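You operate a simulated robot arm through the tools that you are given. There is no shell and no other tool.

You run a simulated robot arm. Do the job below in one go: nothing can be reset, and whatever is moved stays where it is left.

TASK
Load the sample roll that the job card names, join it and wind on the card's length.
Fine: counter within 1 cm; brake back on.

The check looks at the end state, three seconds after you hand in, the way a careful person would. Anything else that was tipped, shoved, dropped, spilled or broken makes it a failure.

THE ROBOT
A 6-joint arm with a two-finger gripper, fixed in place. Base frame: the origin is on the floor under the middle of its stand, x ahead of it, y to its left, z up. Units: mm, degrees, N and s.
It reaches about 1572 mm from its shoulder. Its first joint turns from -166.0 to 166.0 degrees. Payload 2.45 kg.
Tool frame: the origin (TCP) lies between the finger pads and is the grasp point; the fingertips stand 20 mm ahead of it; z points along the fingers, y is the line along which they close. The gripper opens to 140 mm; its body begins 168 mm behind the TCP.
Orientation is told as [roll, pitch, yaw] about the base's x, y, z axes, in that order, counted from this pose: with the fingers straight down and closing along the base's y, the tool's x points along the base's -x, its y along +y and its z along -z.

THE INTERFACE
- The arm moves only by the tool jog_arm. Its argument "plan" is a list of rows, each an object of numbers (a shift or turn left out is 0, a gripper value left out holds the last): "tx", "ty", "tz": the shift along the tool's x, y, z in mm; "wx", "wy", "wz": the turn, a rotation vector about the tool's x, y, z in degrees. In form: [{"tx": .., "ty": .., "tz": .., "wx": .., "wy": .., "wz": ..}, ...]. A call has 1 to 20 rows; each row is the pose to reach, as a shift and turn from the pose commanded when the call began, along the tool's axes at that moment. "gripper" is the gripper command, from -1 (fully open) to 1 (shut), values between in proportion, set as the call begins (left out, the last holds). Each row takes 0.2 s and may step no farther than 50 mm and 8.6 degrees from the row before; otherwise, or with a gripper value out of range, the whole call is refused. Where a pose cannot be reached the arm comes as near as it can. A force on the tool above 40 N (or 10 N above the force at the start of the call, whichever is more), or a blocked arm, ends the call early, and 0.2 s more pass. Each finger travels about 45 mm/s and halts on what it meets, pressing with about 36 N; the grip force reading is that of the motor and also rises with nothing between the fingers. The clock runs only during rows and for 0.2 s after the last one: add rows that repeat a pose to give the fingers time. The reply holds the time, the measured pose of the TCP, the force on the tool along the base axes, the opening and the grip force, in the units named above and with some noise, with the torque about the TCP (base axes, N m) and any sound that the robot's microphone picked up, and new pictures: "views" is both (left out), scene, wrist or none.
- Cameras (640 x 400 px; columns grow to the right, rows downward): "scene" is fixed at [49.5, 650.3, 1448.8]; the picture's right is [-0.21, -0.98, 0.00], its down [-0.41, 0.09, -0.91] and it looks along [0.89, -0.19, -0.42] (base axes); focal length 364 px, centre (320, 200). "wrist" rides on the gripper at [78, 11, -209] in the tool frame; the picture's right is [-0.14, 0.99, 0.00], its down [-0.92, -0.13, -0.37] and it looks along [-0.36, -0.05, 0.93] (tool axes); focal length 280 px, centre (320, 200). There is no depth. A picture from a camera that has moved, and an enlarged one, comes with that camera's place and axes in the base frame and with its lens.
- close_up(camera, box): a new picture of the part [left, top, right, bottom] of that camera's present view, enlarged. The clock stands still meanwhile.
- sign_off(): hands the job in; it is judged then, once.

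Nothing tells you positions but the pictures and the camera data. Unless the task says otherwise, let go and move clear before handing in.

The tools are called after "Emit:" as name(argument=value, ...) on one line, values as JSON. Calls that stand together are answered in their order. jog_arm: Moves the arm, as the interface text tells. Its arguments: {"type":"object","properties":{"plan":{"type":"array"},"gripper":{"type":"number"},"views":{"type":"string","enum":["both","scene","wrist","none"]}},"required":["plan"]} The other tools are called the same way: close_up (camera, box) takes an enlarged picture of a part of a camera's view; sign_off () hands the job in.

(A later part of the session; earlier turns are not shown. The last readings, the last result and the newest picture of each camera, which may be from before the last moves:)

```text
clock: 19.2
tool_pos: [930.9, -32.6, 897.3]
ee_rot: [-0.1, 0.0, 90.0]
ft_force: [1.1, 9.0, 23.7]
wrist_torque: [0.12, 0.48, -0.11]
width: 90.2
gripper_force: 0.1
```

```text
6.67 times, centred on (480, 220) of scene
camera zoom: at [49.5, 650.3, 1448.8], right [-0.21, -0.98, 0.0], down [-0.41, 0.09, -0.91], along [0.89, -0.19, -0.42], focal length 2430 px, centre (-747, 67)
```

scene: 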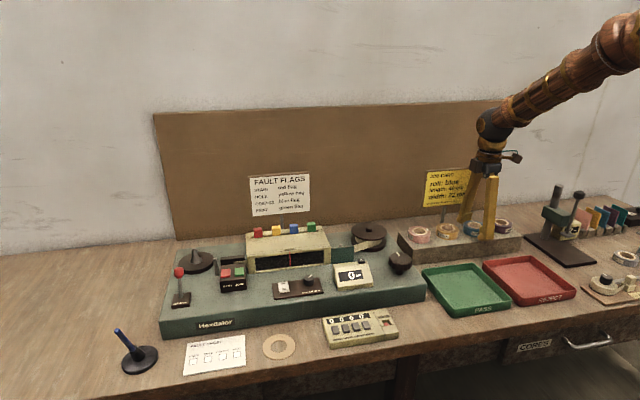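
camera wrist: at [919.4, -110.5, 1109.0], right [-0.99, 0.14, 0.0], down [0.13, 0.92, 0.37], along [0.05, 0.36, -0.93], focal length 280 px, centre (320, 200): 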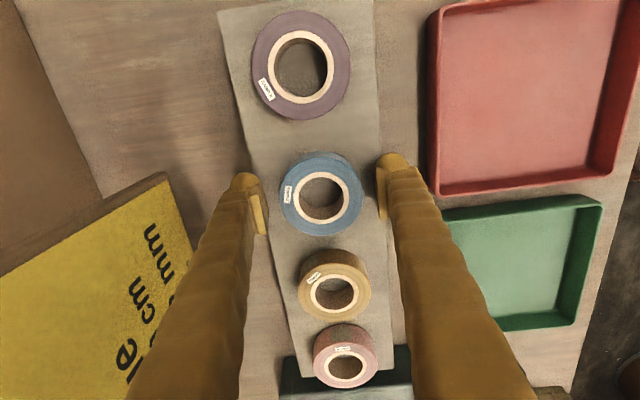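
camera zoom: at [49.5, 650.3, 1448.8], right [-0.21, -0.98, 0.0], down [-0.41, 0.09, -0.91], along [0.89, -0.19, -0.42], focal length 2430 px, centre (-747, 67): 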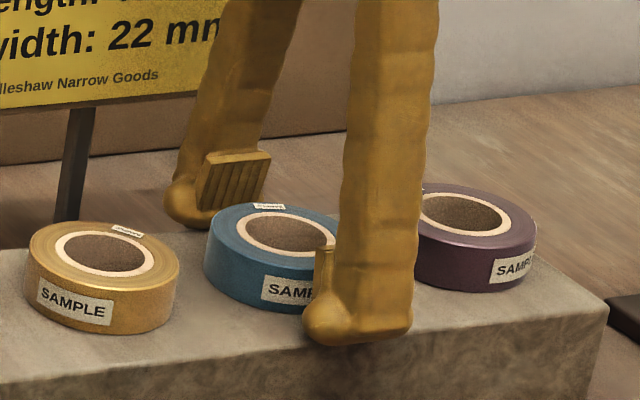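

The tips just touch the rack top at TCP z≈897 (so rack top ≈877). I'll back off 1 mm, close, and lift slowly a little to test the grip.

Emit:
jog_arm(plan=[{"tz": -2}, {"tz": -2.5}, {"tz": -2.5}], views="none")

Emit:
jog_arm(plan=[{"tz": 0}, {"tz": 0}, {"tz": 0}, {"tz": 0}, {"tz": 0}], gripper=1)

Emit:
close_up(camera="wrist", box=[230, 130, 410, 260])

Emit:
close_up(camera="scene", box=[440, 190, 520, 250])

```text
clock: 20.0
tool_pos: [930.1, -32.4, 897.9]
ee_rot: [0.1, 0.0, 90.0]
ft_force: [-0.5, -0.5, -0.6]
wrist_torque: [0.02, 0.0, 0.03]
width: 90.5
gripper_force: 0.0
```

```text
clock: 21.2
tool_pos: [930.3, -31.8, 899.0]
ee_rot: [-0.1, 0.0, 89.9]
ft_force: [2.3, -1.1, 6.1]
wrist_torque: [0.01, -0.09, -0.04]
width: 64.1
gripper_force: 35.8
camera wrist: at [919.3, -110.9, 1108.9], right [-0.99, 0.14, 0.0], down [0.13, 0.92, 0.37], along [0.05, 0.36, -0.93], focal length 280 px, centre (320, 200)
```

scene: 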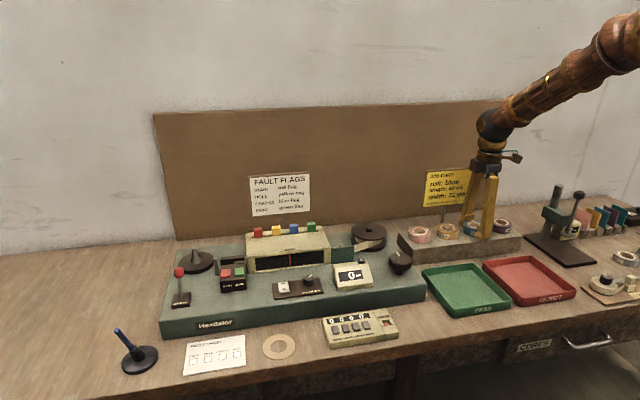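
wrist: 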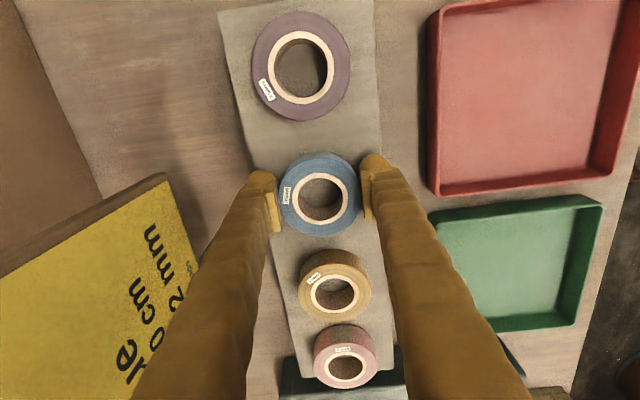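

```text
3.08 times, centred on (320, 195) of wrist
camera zoom: at [919.3, -110.9, 1108.9], right [-0.99, 0.14, 0.0], down [0.13, 0.92, 0.37], along [0.05, 0.36, -0.93], focal length 863 px, centre (320, 215)
```

zoom: 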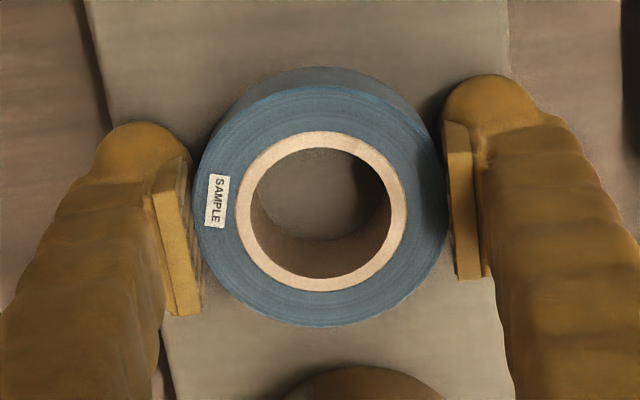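

```text
6.67 times, centred on (480, 220) of scene
camera zoom: at [49.5, 650.3, 1448.8], right [-0.21, -0.98, 0.0], down [-0.41, 0.09, -0.91], along [0.89, -0.19, -0.42], focal length 2430 px, centre (-747, 67)
```

zoom: 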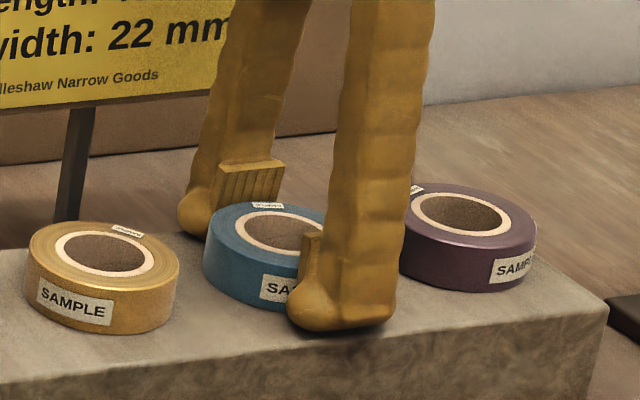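

Closed at 64 mm. Now a slow test lift of a few millimetres.

Emit:
jog_arm(plan=[{"tz": -1}, {"tz": -2}, {"tz": -3}, {"tz": -4}, {"tz": -6}, {"tz": -8}, {"tz": -8}], views="none")

Emit:
close_up(camera="scene", box=[440, 190, 520, 250])

Emit:
close_up(camera="wrist", box=[230, 130, 410, 260])

```text
clock: 22.8
tool_pos: [930.9, -31.2, 907.6]
ee_rot: [0.0, 0.0, 89.9]
ft_force: [-0.2, 0.1, 0.1]
wrist_torque: [0.02, -0.02, 0.01]
width: 64.7
gripper_force: 35.9
```

```text
6.67 times, centred on (480, 220) of scene
camera zoom: at [49.5, 650.3, 1448.8], right [-0.21, -0.98, 0.0], down [-0.41, 0.09, -0.91], along [0.89, -0.19, -0.42], focal length 2430 px, centre (-747, 67)
```

zoom: 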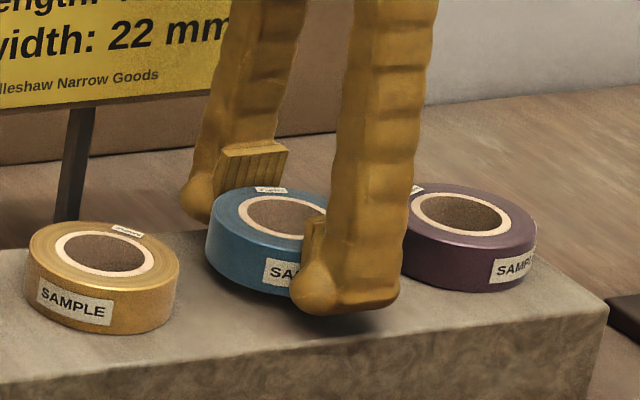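

```text
3.08 times, centred on (320, 195) of wrist
camera zoom: at [919.3, -110.8, 1117.3], right [-0.99, 0.14, 0.0], down [0.13, 0.92, 0.37], along [0.05, 0.36, -0.93], focal length 863 px, centre (320, 215)
```

zoom: 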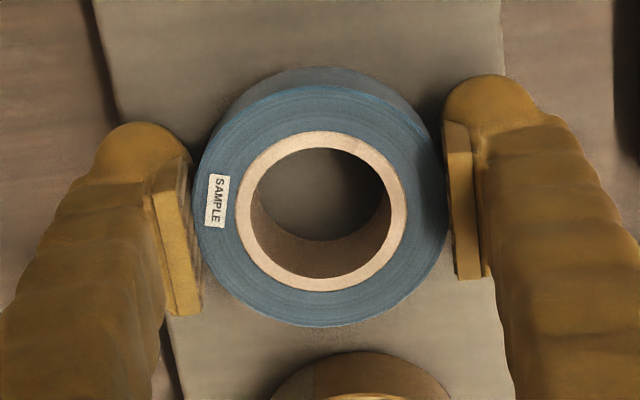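

The roll is held this time — the earlier slip came from lifting too fast. I'll raise it gently and check again.

Emit:
jog_arm(plan=[{"tz": -2}, {"tz": -5}, {"tz": -9}, {"tz": -14}, {"tz": -20}, {"tz": -26}, {"tz": -32}, {"tz": -38}, {"tz": -44}, {"tz": -50}, {"tz": -56}, {"tz": -62}, {"tz": -68}, {"tz": -74}, {"tz": -80}, {"tz": -85}, {"tz": -88}, {"tz": -90}, {"tz": -90}])

```text
clock: 26.8
tool_pos: [930.1, -32.9, 995.8]
ee_rot: [0.0, 0.0, 89.9]
ft_force: [0.1, -0.4, -0.4]
wrist_torque: [0.0, 0.01, 0.0]
width: 64.3
gripper_force: 36.3
camera wrist: at [919.1, -111.3, 1206.1], right [-0.99, 0.14, 0.0], down [0.13, 0.92, 0.37], along [0.05, 0.36, -0.93], focal length 280 px, centre (320, 200)
```

scene: 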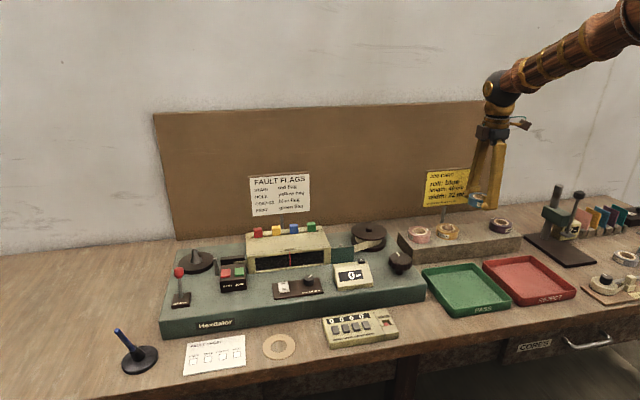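
wrist: 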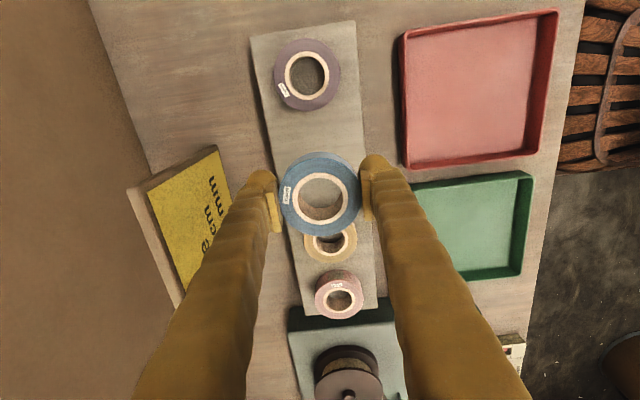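

The roll is secure in the grip. Now a smooth, slow traverse to the left at higher altitude toward the supply spindle.

Emit:
jog_arm(plan=[{"tx": -3, "ty": 1, "tz": -3}, {"tx": -9, "ty": 3, "tz": -8}, {"tx": -18, "ty": 6, "tz": -13}, {"tx": -30, "ty": 9, "tz": -18}, {"tx": -44, "ty": 12, "tz": -23}, {"tx": -60, "ty": 15, "tz": -28}, {"tx": -76, "ty": 18, "tz": -33}, {"tx": -92, "ty": 21, "tz": -38}, {"tx": -108, "ty": 24, "tz": -43}, {"tx": -124, "ty": 27, "tz": -48}, {"tx": -140, "ty": 30, "tz": -53}, {"tx": -156, "ty": 33, "tz": -58}, {"tx": -172, "ty": 36, "tz": -63}, {"tx": -188, "ty": 38, "tz": -68}, {"tx": -204, "ty": 39, "tz": -72}, {"tx": -220, "ty": 40, "tz": -75}, {"tx": -234, "ty": 40, "tz": -75}, {"tx": -244, "ty": 40, "tz": -75}, {"tx": -250, "ty": 40, "tz": -75}, {"tx": -250, "ty": 40, "tz": -75}], views="wrist")

Emit:
jog_arm(plan=[{"tx": -3}, {"tx": -9}, {"tx": -18}, {"tx": -30}, {"tx": -46}, {"tx": -63}, {"tx": -80}, {"tx": -98}, {"tx": -116}, {"tx": -134}, {"tx": -152}, {"tx": -170}, {"tx": -188}, {"tx": -206}, {"tx": -224}, {"tx": -240}, {"tx": -252}, {"tx": -260}, {"tx": -264}, {"tx": -264}])

```text
clock: 31.0
tool_pos: [889.9, 217.5, 1071.4]
ee_rot: [0.0, 0.0, 89.9]
ft_force: [-0.1, -0.3, 0.2]
wrist_torque: [0.0, -0.01, -0.01]
width: 64.4
gripper_force: 35.7
camera wrist: at [879.3, 138.9, 1282.2], right [-0.99, 0.14, 0.0], down [0.13, 0.92, 0.37], along [0.05, 0.36, -0.93], focal length 280 px, centre (320, 200)
```

wrist: 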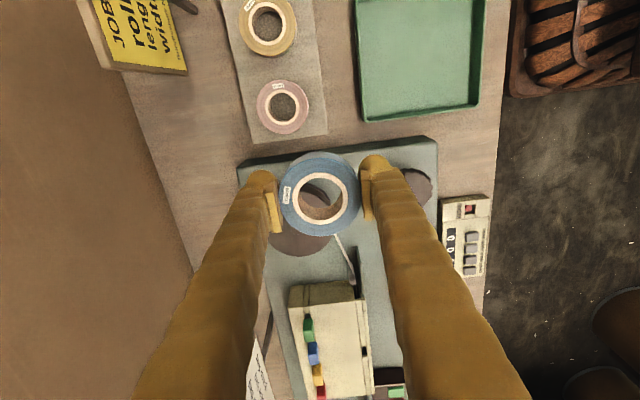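

```text
clock: 35.2
tool_pos: [889.8, 480.9, 1072.0]
ee_rot: [0.1, 0.0, 90.0]
ft_force: [0.7, -0.2, -0.6]
wrist_torque: [0.02, 0.02, 0.0]
width: 64.3
gripper_force: 35.9
camera wrist: at [878.4, 402.7, 1281.5], right [-0.99, 0.14, 0.0], down [0.13, 0.92, 0.37], along [0.05, 0.36, -0.93], focal length 280 px, centre (320, 200)
```

scene: 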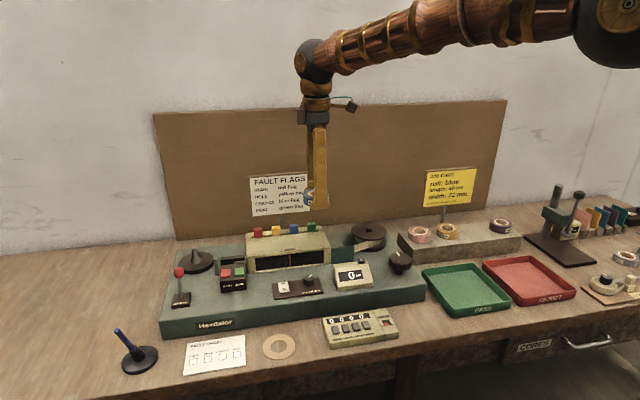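
wrist: 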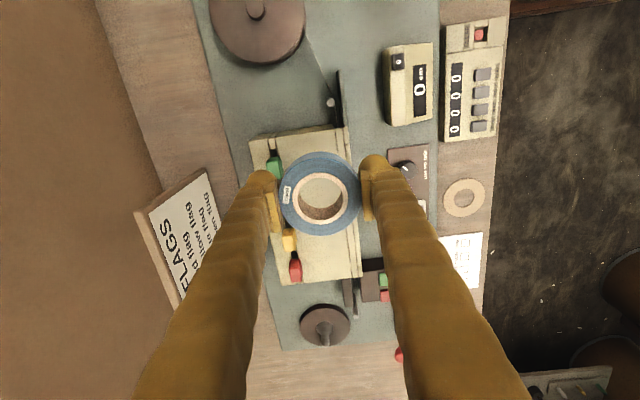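

Emit:
jog_arm(plan=[{"tx": -3}, {"tx": -9}, {"tx": -18}, {"tx": -30}, {"tx": -46}, {"tx": -63}, {"tx": -80}, {"tx": -98}, {"tx": -116}, {"tx": -134}, {"tx": -152}, {"tx": -170}, {"tx": -188}, {"tx": -206}, {"tx": -224}, {"tx": -240}, {"tx": -252}, {"tx": -260}, {"tx": -264}, {"tx": -264}])

Emit:
close_up(camera="wrist", box=[240, 140, 420, 280])

```text
clock: 39.4
tool_pos: [892.3, 745.1, 1071.3]
ee_rot: [0.0, -0.1, 90.0]
ft_force: [0.9, 0.0, 0.0]
wrist_torque: [0.02, 0.02, 0.02]
width: 64.0
gripper_force: 35.4
camera wrist: at [879.6, 667.2, 1281.1], right [-0.99, 0.14, 0.0], down [0.13, 0.92, 0.37], along [0.05, 0.36, -0.93], focal length 280 px, centre (320, 200)
```

scene: 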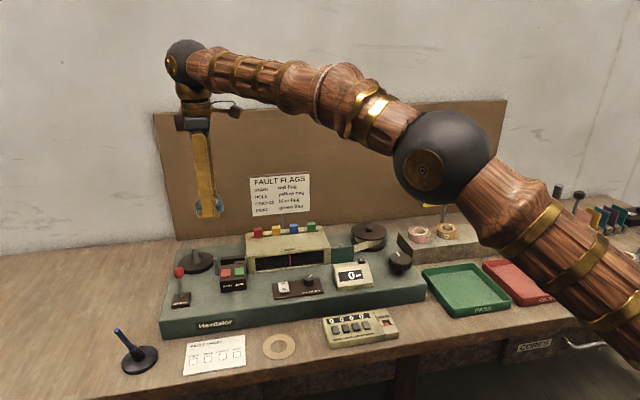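
wrist: 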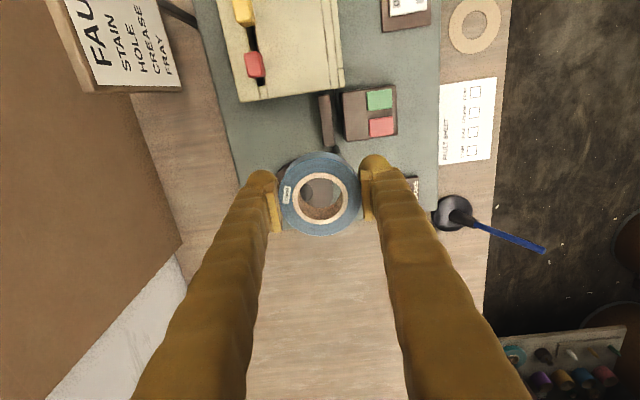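

```text
2.86 times, centred on (330, 210) of wrist
camera zoom: at [879.6, 667.2, 1281.1], right [-0.99, 0.14, 0.0], down [0.13, 0.92, 0.37], along [0.05, 0.36, -0.93], focal length 801 px, centre (291, 171)
```

zoom: 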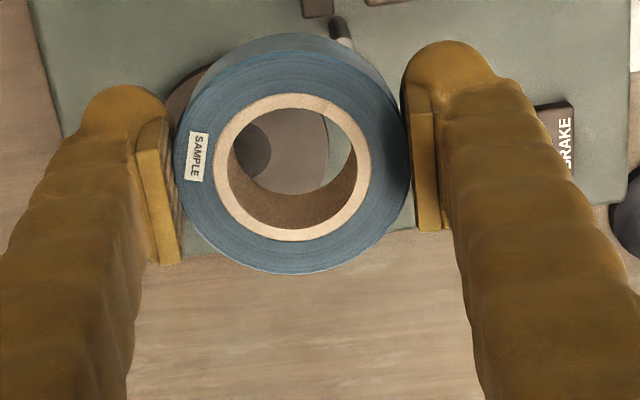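

Carrying the roll fine; the spindle peg shows through the hole. I'll move over the spindle (≈(925, 804)) and descend until the roll is just above the peg top, then check alignment.

Emit:
jog_arm(plan=[{"tx": -3, "ty": -2, "tz": 2}, {"tx": -9, "ty": -5, "tz": 6}, {"tx": -17, "ty": -10, "tz": 12}, {"tx": -26, "ty": -15, "tz": 20}, {"tx": -35, "ty": -20, "tz": 28}, {"tx": -44, "ty": -25, "tz": 37}, {"tx": -52, "ty": -30, "tz": 46}, {"tx": -57, "ty": -33, "tz": 55}, {"tx": -59, "ty": -33, "tz": 64}, {"tx": -59, "ty": -33, "tz": 73}, {"tx": -59, "ty": -33, "tz": 82}, {"tx": -59, "ty": -33, "tz": 90}, {"tx": -59, "ty": -33, "tz": 97}, {"tx": -59, "ty": -33, "tz": 100}, {"tx": -59, "ty": -33, "tz": 100}])

Emit:
close_up(camera="wrist", box=[250, 140, 390, 250])

Emit:
close_up(camera="scene", box=[150, 190, 270, 290])

```text
clock: 42.6
tool_pos: [916.0, 798.8, 969.2]
ee_rot: [0.0, -0.1, 90.0]
ft_force: [-0.9, -0.2, -0.8]
wrist_torque: [0.0, 0.01, 0.01]
width: 64.3
gripper_force: 35.9
out of reach, approached as far as the arm can: row 5, 6, 7, 8, 9, 10, 11, 12, 13, 14, 15
camera wrist: at [906.0, 720.7, 1178.6], right [-0.99, 0.14, 0.0], down [0.13, 0.92, 0.37], along [0.05, 0.36, -0.93], focal length 280 px, centre (320, 200)
```

scene: 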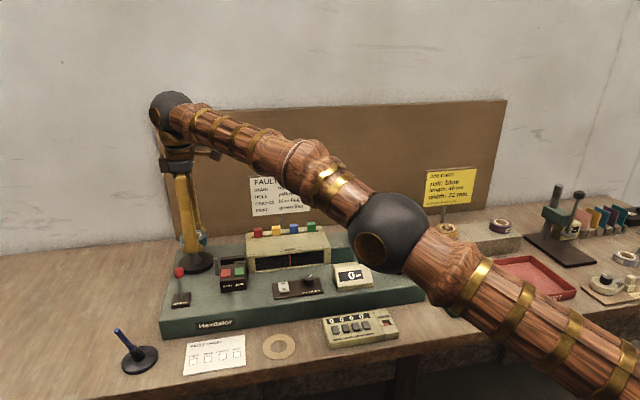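
wrist: 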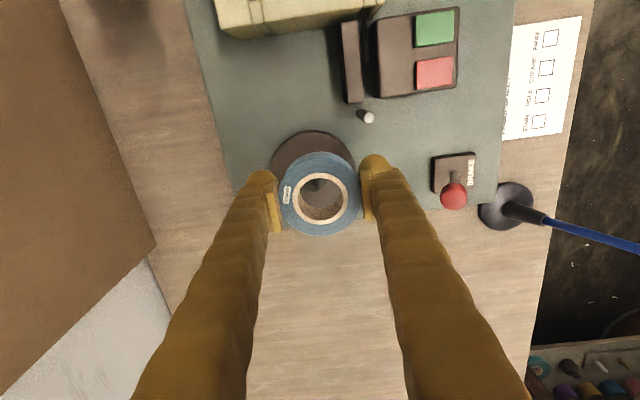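

```text
3.64 times, centred on (320, 195) of wrist
camera zoom: at [906.0, 720.7, 1178.6], right [-0.99, 0.14, 0.0], down [0.13, 0.92, 0.37], along [0.05, 0.36, -0.93], focal length 1020 px, centre (320, 218)
```

zoom: 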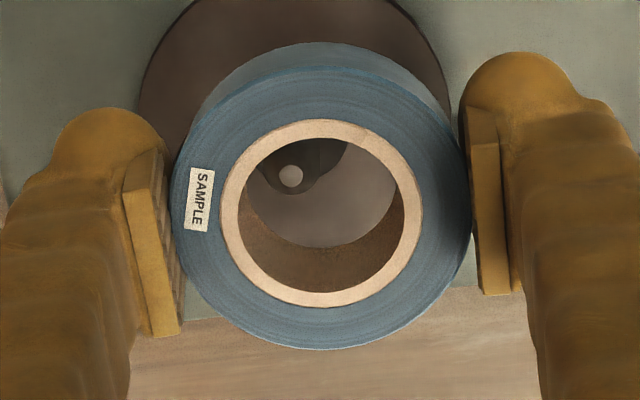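

```text
4.00 times, centred on (210, 240) of scene
camera zoom: at [49.5, 650.3, 1448.8], right [-0.21, -0.98, 0.0], down [-0.41, 0.09, -0.91], along [0.89, -0.19, -0.42], focal length 1458 px, centre (760, 40)
```

zoom: 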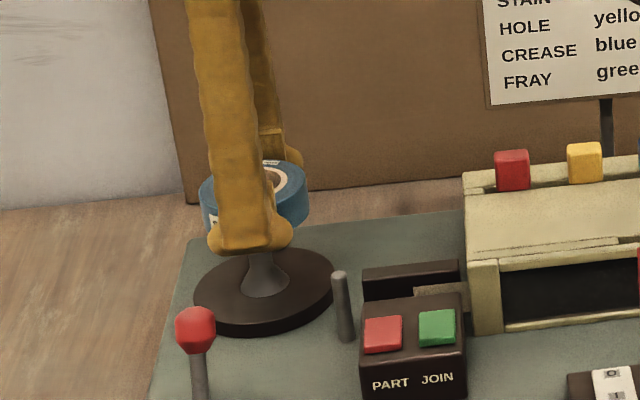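

The arm is at its reach limit here, about 11 mm short radially of the spindle axis (≈(926.5, 805.5)), but the reach grows as I go lower, and the thin peg top leaves room. I'll descend slowly over the peg and re-check.

Emit:
jog_arm(plan=[{"tx": -0.9, "ty": -3.5, "tz": 2}, {"tx": -0.9, "ty": -3.5, "tz": 5}, {"tx": -0.9, "ty": -3.5, "tz": 9}, {"tx": -0.9, "ty": -3.5, "tz": 13}, {"tx": -0.9, "ty": -3.5, "tz": 16}, {"tx": -0.9, "ty": -3.5, "tz": 18}, {"tx": -0.9, "ty": -3.5, "tz": 18}], views="none")

Emit:
close_up(camera="wrist", box=[250, 140, 390, 250])

Emit:
close_up(camera="scene", box=[150, 200, 250, 280])

```text
clock: 44.2
tool_pos: [919.8, 800.5, 950.7]
ee_rot: [0.1, 0.0, 90.0]
ft_force: [-0.5, 0.2, -0.2]
wrist_torque: [0.03, 0.02, 0.0]
width: 64.4
gripper_force: 36.4
```

```text
3.64 times, centred on (320, 195) of wrist
camera zoom: at [909.6, 721.6, 1160.8], right [-0.99, 0.14, 0.0], down [0.13, 0.92, 0.37], along [0.05, 0.36, -0.93], focal length 1020 px, centre (320, 218)
```

zoom: 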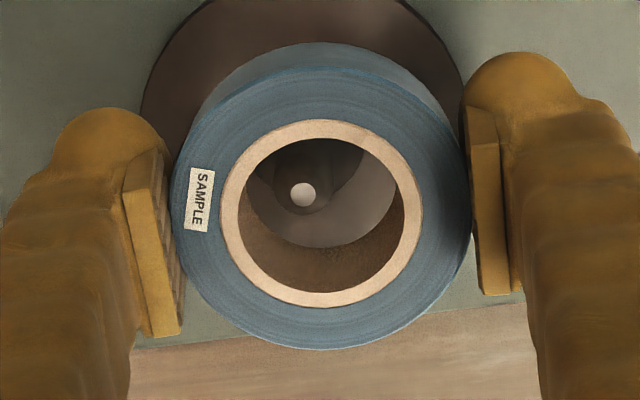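

```text
5.00 times, centred on (200, 240) of scene
camera zoom: at [49.5, 650.3, 1448.8], right [-0.21, -0.98, 0.0], down [-0.41, 0.09, -0.91], along [0.89, -0.19, -0.42], focal length 1822 px, centre (920, 0)
```

zoom: 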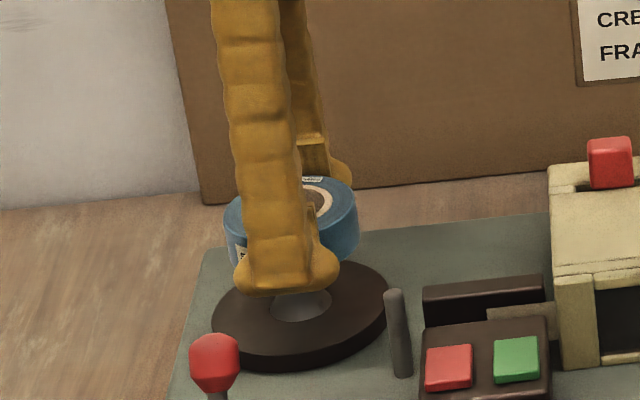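

The peg top (at about (925.7, 806)) is inside the hole. Continuing the descent in small steps; reach keeps improving.

Emit:
jog_arm(plan=[{"tz": 2}, {"tz": 5}, {"tz": 9}, {"tz": 13}, {"tz": 17}, {"tz": 20}, {"tz": 22}, {"tz": 22}], views="none")

Emit:
close_up(camera="wrist", box=[250, 140, 390, 250])

Emit:
close_up(camera="scene", box=[150, 200, 250, 280])

```text
clock: 46.0
tool_pos: [921.0, 800.2, 929.9]
ee_rot: [0.1, 0.0, 90.0]
ft_force: [0.8, 0.1, 0.3]
wrist_torque: [0.02, 0.02, 0.0]
width: 64.3
gripper_force: 35.6
```

```text
3.64 times, centred on (320, 195) of wrist
camera zoom: at [908.9, 722.3, 1138.6], right [-0.99, 0.14, 0.0], down [0.13, 0.92, 0.37], along [0.05, 0.36, -0.93], focal length 1020 px, centre (320, 218)
```

zoom: 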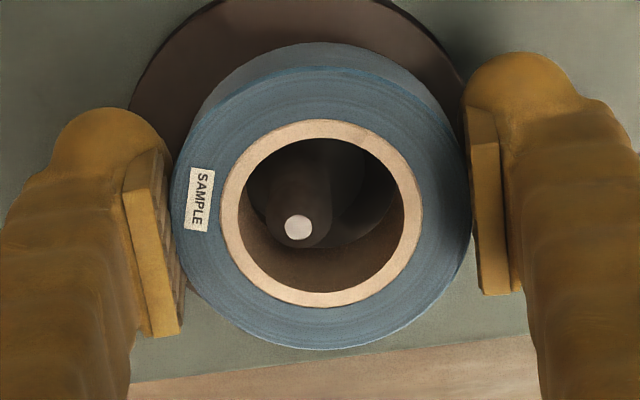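

```text
5.00 times, centred on (200, 240) of scene
camera zoom: at [49.5, 650.3, 1448.8], right [-0.21, -0.98, 0.0], down [-0.41, 0.09, -0.91], along [0.89, -0.19, -0.42], focal length 1822 px, centre (920, 0)
```

zoom: 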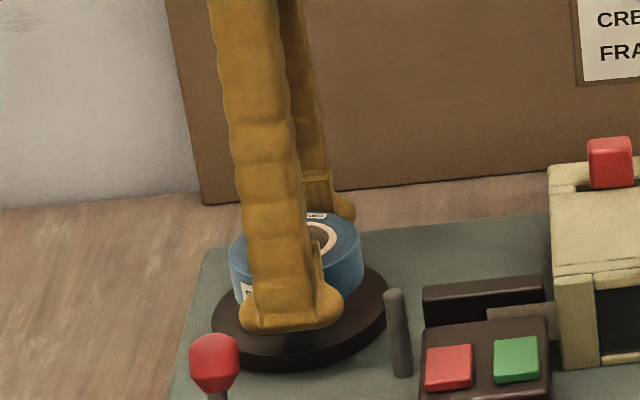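

Peg axis confirmed at (925.7, 806); the roll centre is now at about (920, 802.5). Shifting over by ~(5.5, 4) mm while lowering further.

Emit:
jog_arm(plan=[{"tx": -1, "ty": -1.5, "tz": 1}, {"tx": -2, "ty": -3, "tz": 3}, {"tx": -3, "ty": -4.5, "tz": 6}, {"tx": -4, "ty": -5.5, "tz": 9}, {"tx": -4, "ty": -5.5, "tz": 12}, {"tx": -4, "ty": -5.5, "tz": 14}, {"tx": -4, "ty": -5.5, "tz": 14}], views="none")

Emit:
close_up(camera="wrist", box=[250, 140, 390, 250])

Emit:
close_up(camera="scene", box=[150, 200, 250, 280])

```text
clock: 47.6
tool_pos: [924.8, 805.9, 914.6]
ee_rot: [0.0, 0.0, 90.1]
ft_force: [-0.5, 0.3, -0.3]
wrist_torque: [-0.01, 0.02, -0.02]
width: 64.0
gripper_force: 35.6
```

```text
3.64 times, centred on (320, 195) of wrist
camera zoom: at [914.5, 725.9, 1124.9], right [-0.99, 0.14, 0.0], down [0.13, 0.92, 0.37], along [0.05, 0.36, -0.93], focal length 1020 px, centre (320, 218)
```

zoom: 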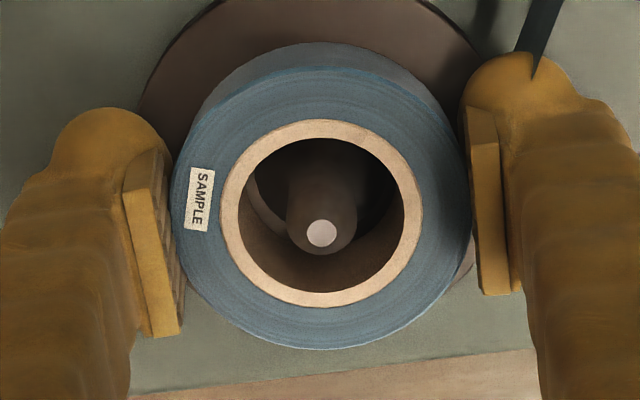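

```text
5.00 times, centred on (200, 240) of scene
camera zoom: at [49.5, 650.3, 1448.8], right [-0.21, -0.98, 0.0], down [-0.41, 0.09, -0.91], along [0.89, -0.19, -0.42], focal length 1822 px, centre (920, 0)
```

zoom: 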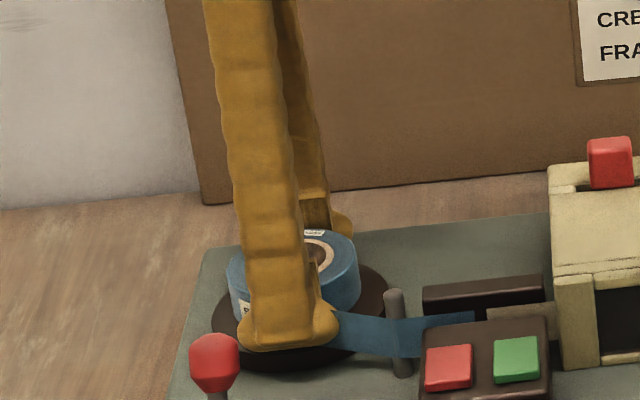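

The roll is seated around the peg and its blue tail now runs past the post to the splice block. I'll lower the last few millimetres to the disc.

Emit:
jog_arm(plan=[{"tz": 1}, {"tz": 2}, {"tz": 3}, {"tz": 4}, {"tz": 5}, {"tz": 5}], views="none")

Emit:
close_up(camera="wrist", box=[250, 140, 390, 250])

Emit:
close_up(camera="scene", box=[150, 200, 250, 280])

```text
clock: 49.0
tool_pos: [926.3, 805.3, 911.5]
ee_rot: [-0.1, 0.0, 90.0]
ft_force: [6.6, 2.5, 17.0]
wrist_torque: [0.16, 0.1, -0.01]
width: 64.2
gripper_force: 36.0
```

```text
3.64 times, centred on (320, 195) of wrist
camera zoom: at [914.7, 725.5, 1121.4], right [-0.99, 0.14, 0.0], down [0.13, 0.92, 0.37], along [0.05, 0.37, -0.93], focal length 1020 px, centre (320, 218)
```

zoom: 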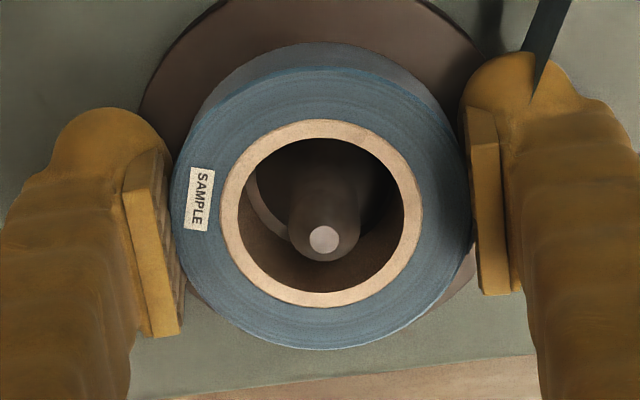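

```text
5.00 times, centred on (200, 240) of scene
camera zoom: at [49.5, 650.3, 1448.8], right [-0.21, -0.98, 0.0], down [-0.41, 0.09, -0.91], along [0.89, -0.19, -0.42], focal length 1822 px, centre (920, 0)
```

zoom: 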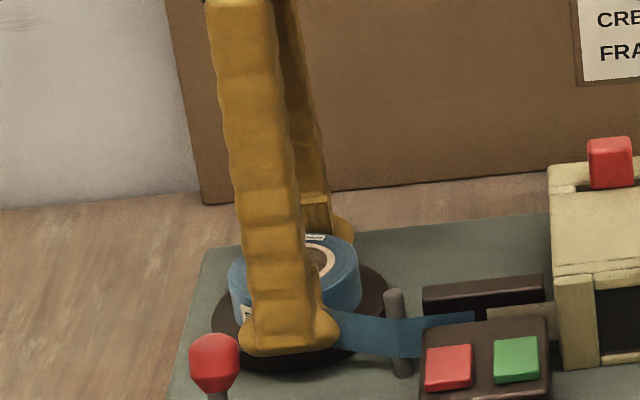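

The roll touches down on the disc (17 N). I'll ease off 2 mm, then open to release.

Emit:
jog_arm(plan=[{"tz": -1}, {"tz": -2}, {"tz": -2}], views="none")

Emit:
jog_arm(plan=[{"tz": 0}, {"tz": 0}, {"tz": 0}, {"tz": 0}], gripper=-0.29)

Emit:
close_up(camera="wrist", box=[250, 140, 390, 250])

Emit:
close_up(camera="scene", box=[150, 200, 250, 280])

```text
clock: 49.8
tool_pos: [924.6, 804.1, 911.1]
ee_rot: [0.1, 0.0, 90.0]
ft_force: [0.7, 2.2, 6.6]
wrist_torque: [0.14, -0.19, -0.01]
width: 64.3
gripper_force: 35.6
```

```text
clock: 50.8
tool_pos: [923.4, 803.9, 912.6]
ee_rot: [0.1, 0.0, 89.9]
ft_force: [-0.7, 0.5, -0.4]
wrist_torque: [-0.01, 0.03, 0.03]
width: 90.3
gripper_force: 0.2
camera wrist: at [914.4, 725.2, 1122.0], right [-0.99, 0.14, 0.0], down [0.13, 0.92, 0.37], along [0.05, 0.36, -0.93], focal length 280 px, centre (320, 200)
```

scene: 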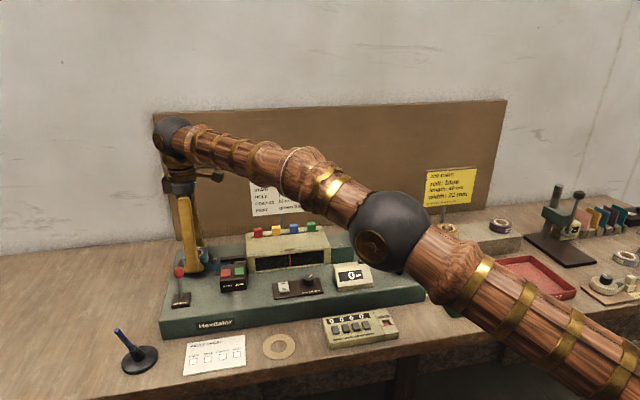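
wrist: 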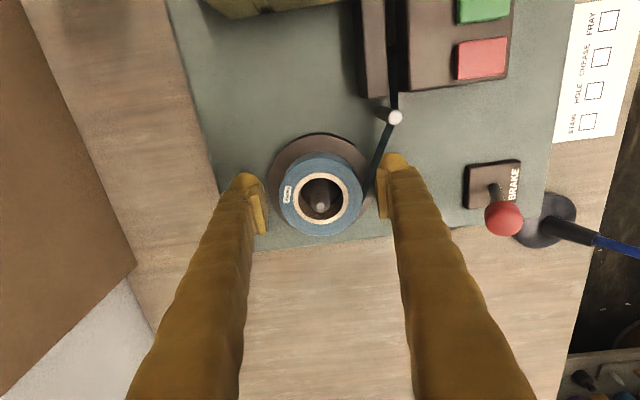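

```text
3.64 times, centred on (320, 195) of wrist
camera zoom: at [914.4, 725.2, 1122.0], right [-0.99, 0.14, 0.0], down [0.13, 0.92, 0.37], along [0.05, 0.36, -0.93], focal length 1020 px, centre (320, 218)
```

zoom: 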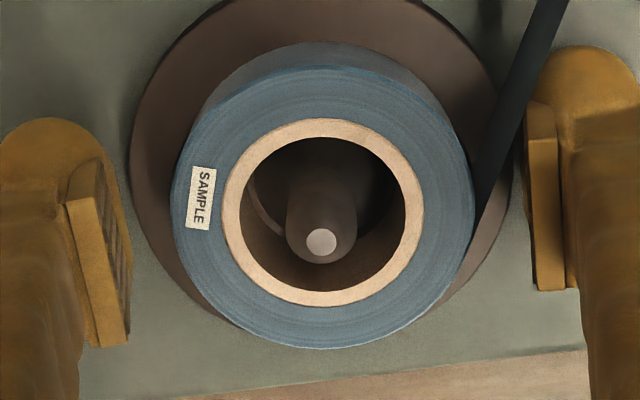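

```text
5.00 times, centred on (200, 240) of scene
camera zoom: at [49.5, 650.3, 1448.8], right [-0.21, -0.98, 0.0], down [-0.41, 0.09, -0.91], along [0.89, -0.19, -0.42], focal length 1822 px, centre (920, 0)
```

zoom: 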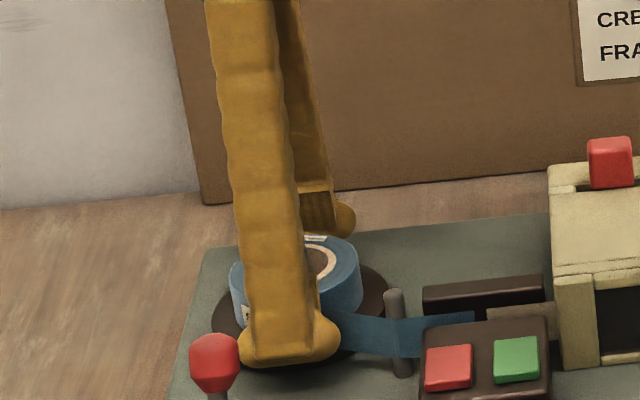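

The roll is released and sits centred and flat on the spindle. I'll withdraw upward and slightly back to inspect it.

Emit:
jog_arm(plan=[{"tz": -8}, {"tz": -18, "ty": 1}, {"tz": -30, "ty": 3, "tx": 2}, {"tz": -45, "ty": 10, "tx": 5}, {"tz": -65, "ty": 20, "tx": 10}, {"tz": -90, "ty": 35, "tx": 15}, {"tz": -120, "ty": 50, "tx": 20}, {"tz": -150, "ty": 70, "tx": 25}, {"tz": -150, "ty": 70, "tx": 25}])

Emit:
close_up(camera="scene", box=[160, 230, 260, 310])

Emit:
close_up(camera="wrist", box=[230, 80, 430, 240])

```text
clock: 52.8
tool_pos: [855.8, 778.3, 1061.3]
ee_rot: [0.0, 0.1, 90.0]
ft_force: [-0.3, -1.0, 0.4]
wrist_torque: [-0.02, 0.02, 0.03]
width: 90.5
gripper_force: 0.1
camera wrist: at [845.0, 700.0, 1272.2], right [-0.99, 0.14, 0.0], down [0.13, 0.92, 0.37], along [0.05, 0.36, -0.93], focal length 280 px, centre (320, 200)
```

scene: 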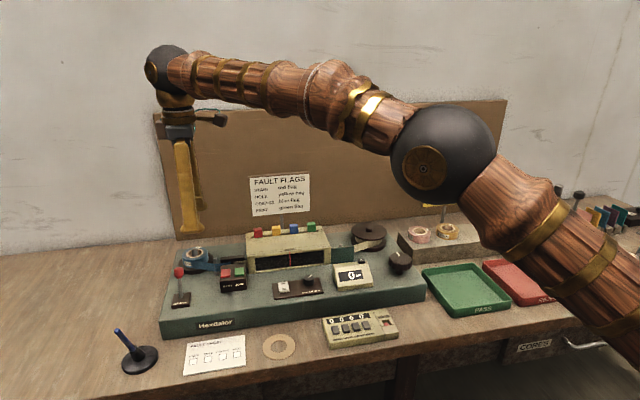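
wrist: 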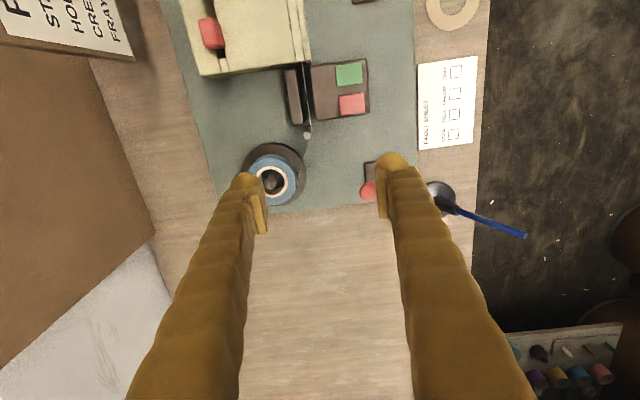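

```text
5.00 times, centred on (210, 270) of scene
camera zoom: at [49.5, 650.3, 1448.8], right [-0.21, -0.98, 0.0], down [-0.41, 0.09, -0.91], along [0.89, -0.19, -0.42], focal length 1822 px, centre (870, -150)
```

zoom: 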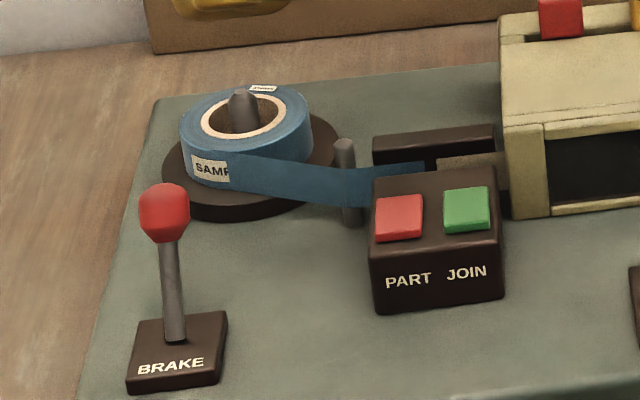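

```text
2.50 times, centred on (330, 160) of wrist
camera zoom: at [845.0, 700.0, 1272.2], right [-0.99, 0.14, 0.0], down [0.13, 0.92, 0.37], along [0.05, 0.36, -0.93], focal length 701 px, centre (295, 300)
```

zoom: 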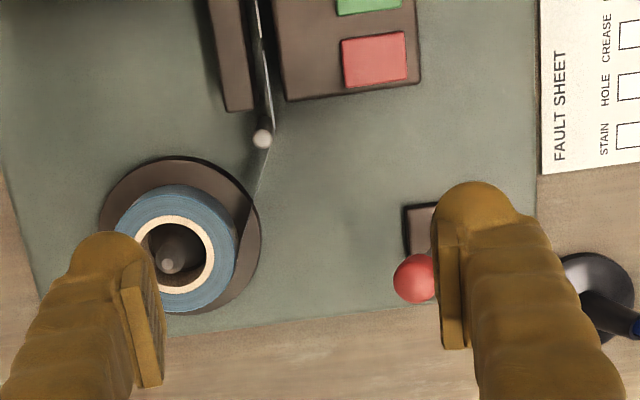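

The roll is loaded and threaded up to the splice. Next is JOIN (green button, ≈(810, 689, 913)); I'll press it with just the rear fingertip so PART isn't touched. First I'll move close for an accurate look.

Emit:
jog_arm(plan=[{"tx": 15, "ty": 15, "tz": 8}, {"tx": 35, "ty": 35, "tz": 22}, {"tx": 55, "ty": 55, "tz": 36}, {"tx": 75, "ty": 75, "tz": 48}, {"tx": 90, "ty": 91, "tz": 60}, {"tx": 90, "ty": 91, "tz": 60}], gripper=0.14)

Emit:
close_up(camera="wrist", box=[220, 120, 420, 240])

Emit:
close_up(camera="scene", box=[190, 220, 290, 300])

```text
clock: 54.2
tool_pos: [763.4, 688.2, 1001.2]
ee_rot: [0.0, 0.0, 90.1]
ft_force: [0.1, -0.2, -0.2]
wrist_torque: [0.0, -0.01, -0.01]
width: 60.0
gripper_force: 0.1
camera wrist: at [752.5, 610.1, 1211.8], right [-0.99, 0.14, 0.0], down [0.13, 0.92, 0.37], along [0.05, 0.36, -0.93], focal length 280 px, centre (320, 200)
```

scene: 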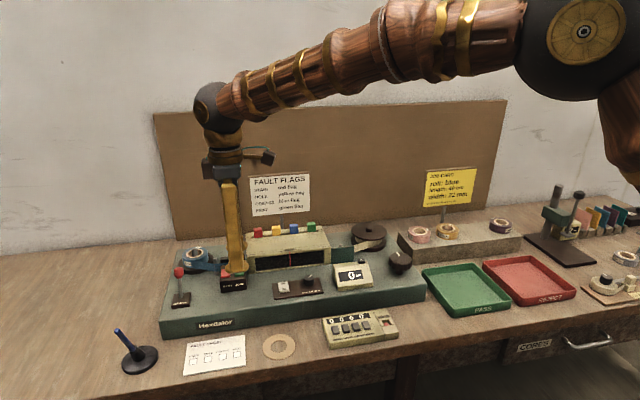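
wrist: 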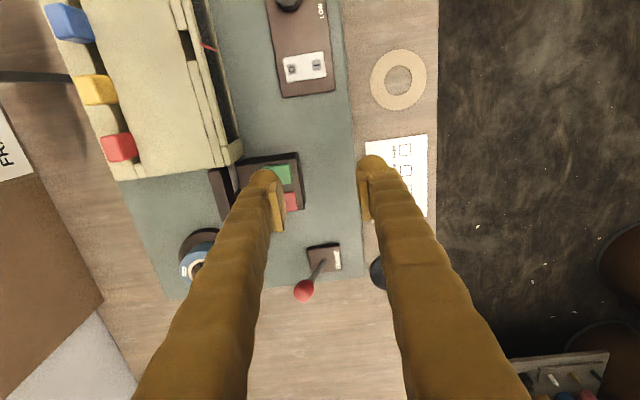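

```text
3.20 times, centred on (320, 180) of wrist
camera zoom: at [752.5, 610.1, 1211.8], right [-0.99, 0.14, 0.0], down [0.13, 0.92, 0.37], along [0.05, 0.36, -0.93], focal length 897 px, centre (320, 264)
```

zoom: 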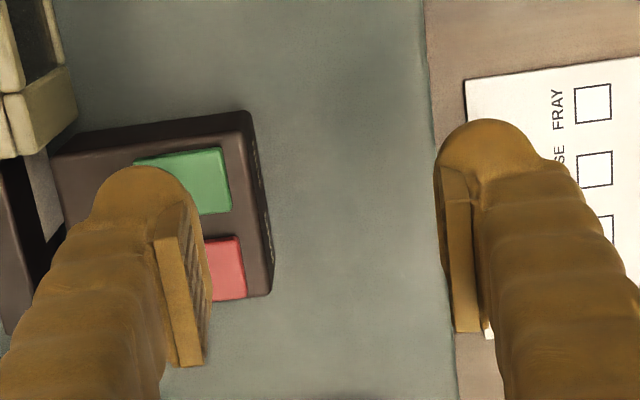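

```text
5.00 times, centred on (240, 260) of scene
camera zoom: at [49.5, 650.3, 1448.8], right [-0.21, -0.98, 0.0], down [-0.41, 0.09, -0.91], along [0.89, -0.19, -0.42], focal length 1822 px, centre (720, -100)
```

zoom: 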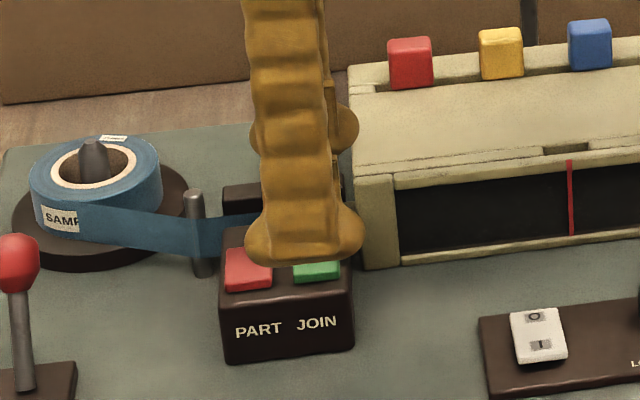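

JOIN's centre is about (812.5, 691.5). The fingertip foot is ~50 mm wide along y, so I'll press with it shifted toward −y (TCP y≈680) to stay clear of PART, lowering first to just above.

Emit:
jog_arm(plan=[{"tx": 3, "ty": -2, "tz": 15}, {"tx": 8.5, "ty": -5, "tz": 30}, {"tx": 8.5, "ty": -5, "tz": 45}, {"tx": 8.5, "ty": -5, "tz": 56}, {"tx": 8.5, "ty": -5, "tz": 56}])

Emit:
close_up(camera="wrist", box=[220, 120, 420, 240])

Emit:
close_up(camera="scene", box=[200, 230, 280, 300])

```text
clock: 55.4
tool_pos: [768.0, 681.6, 946.8]
ee_rot: [0.0, 0.0, 90.0]
ft_force: [-0.8, -0.2, 0.9]
wrist_torque: [0.01, 0.01, 0.0]
width: 60.4
gripper_force: 0.0
camera wrist: at [757.3, 602.3, 1155.8], right [-0.99, 0.14, 0.0], down [0.13, 0.92, 0.37], along [0.05, 0.36, -0.93], focal length 280 px, centre (320, 200)
```

scene: 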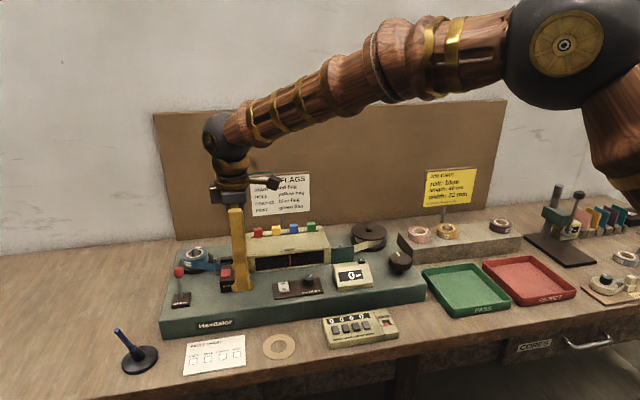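
wrist: 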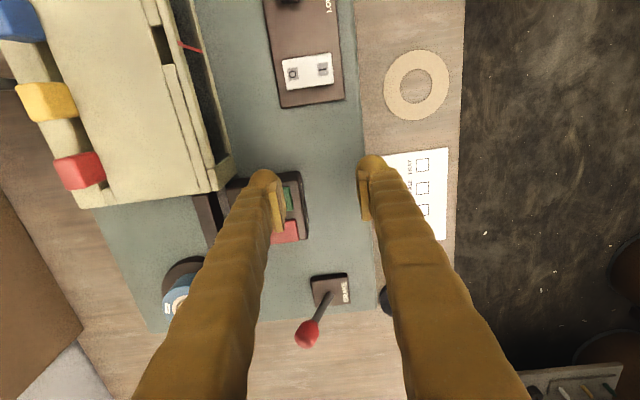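

```text
3.20 times, centred on (320, 180) of wrist
camera zoom: at [757.3, 602.3, 1155.8], right [-0.99, 0.14, 0.0], down [0.13, 0.92, 0.37], along [0.05, 0.36, -0.93], focal length 897 px, centre (320, 264)
```

zoom: 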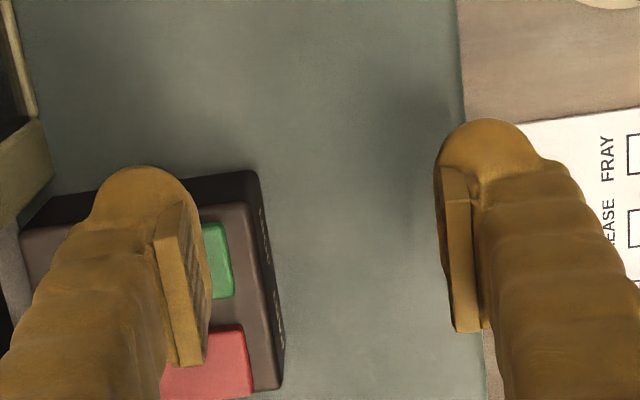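

```text
5.71 times, centred on (240, 265) of scene
camera zoom: at [49.5, 650.3, 1448.8], right [-0.21, -0.98, 0.0], down [-0.41, 0.09, -0.91], along [0.89, -0.19, -0.42], focal length 2082 px, centre (777, -171)
```

zoom: 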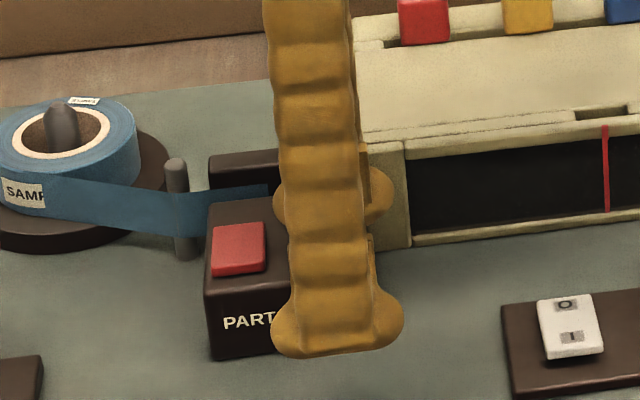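

The rear foot is above JOIN and clear of PART. Lowering gently until it presses.

Emit:
jog_arm(plan=[{"tz": 4}, {"tz": 8}, {"tz": 11}, {"tz": 11}], views="none")

Emit:
jog_arm(plan=[{"tz": 1}, {"tz": 2}, {"tz": 3}, {"tz": 3}], views="none")

Emit:
close_up(camera="wrist", box=[220, 120, 420, 240])

Emit:
close_up(camera="scene", box=[200, 230, 280, 300])

```text
clock: 56.4
tool_pos: [769.2, 680.6, 935.8]
ee_rot: [0.1, 0.0, 89.9]
ft_force: [-1.0, -3.1, 8.4]
wrist_torque: [0.01, -0.34, -0.08]
width: 59.9
gripper_force: 0.0
heard: click
```

```text
clock: 57.3
tool_pos: [769.6, 682.8, 935.7]
ee_rot: [-0.1, -0.1, 90.0]
ft_force: [-2.2, -0.5, 8.5]
wrist_torque: [0.01, -0.32, -0.02]
width: 59.0
gripper_force: 0.0
stopped in row 4: the force on the tool passed its limit at 41 N (the readings are from after the stop); the commanded pose is now the measured one
```

```text
3.20 times, centred on (320, 180) of wrist
camera zoom: at [758.2, 602.6, 1145.2], right [-0.99, 0.14, 0.0], down [0.13, 0.92, 0.37], along [0.05, 0.37, -0.93], focal length 897 px, centre (320, 264)
```

zoom: 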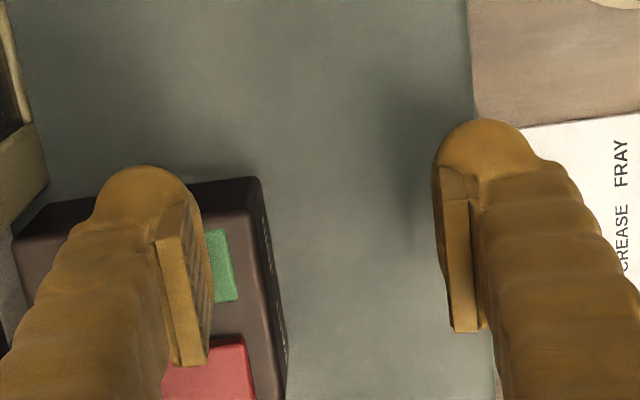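

```text
5.71 times, centred on (240, 265) of scene
camera zoom: at [49.5, 650.3, 1448.8], right [-0.21, -0.98, 0.0], down [-0.41, 0.09, -0.91], along [0.89, -0.19, -0.42], focal length 2082 px, centre (777, -171)
```

zoom: 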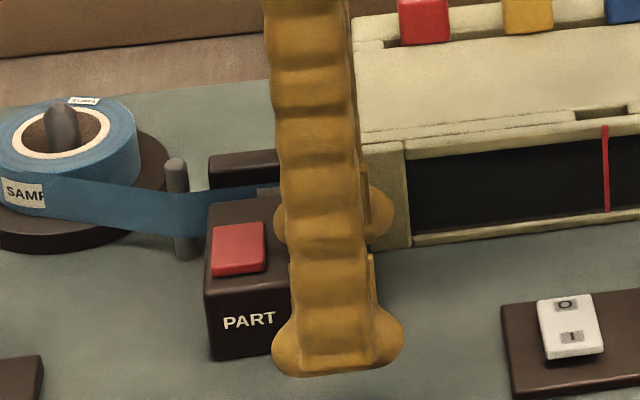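

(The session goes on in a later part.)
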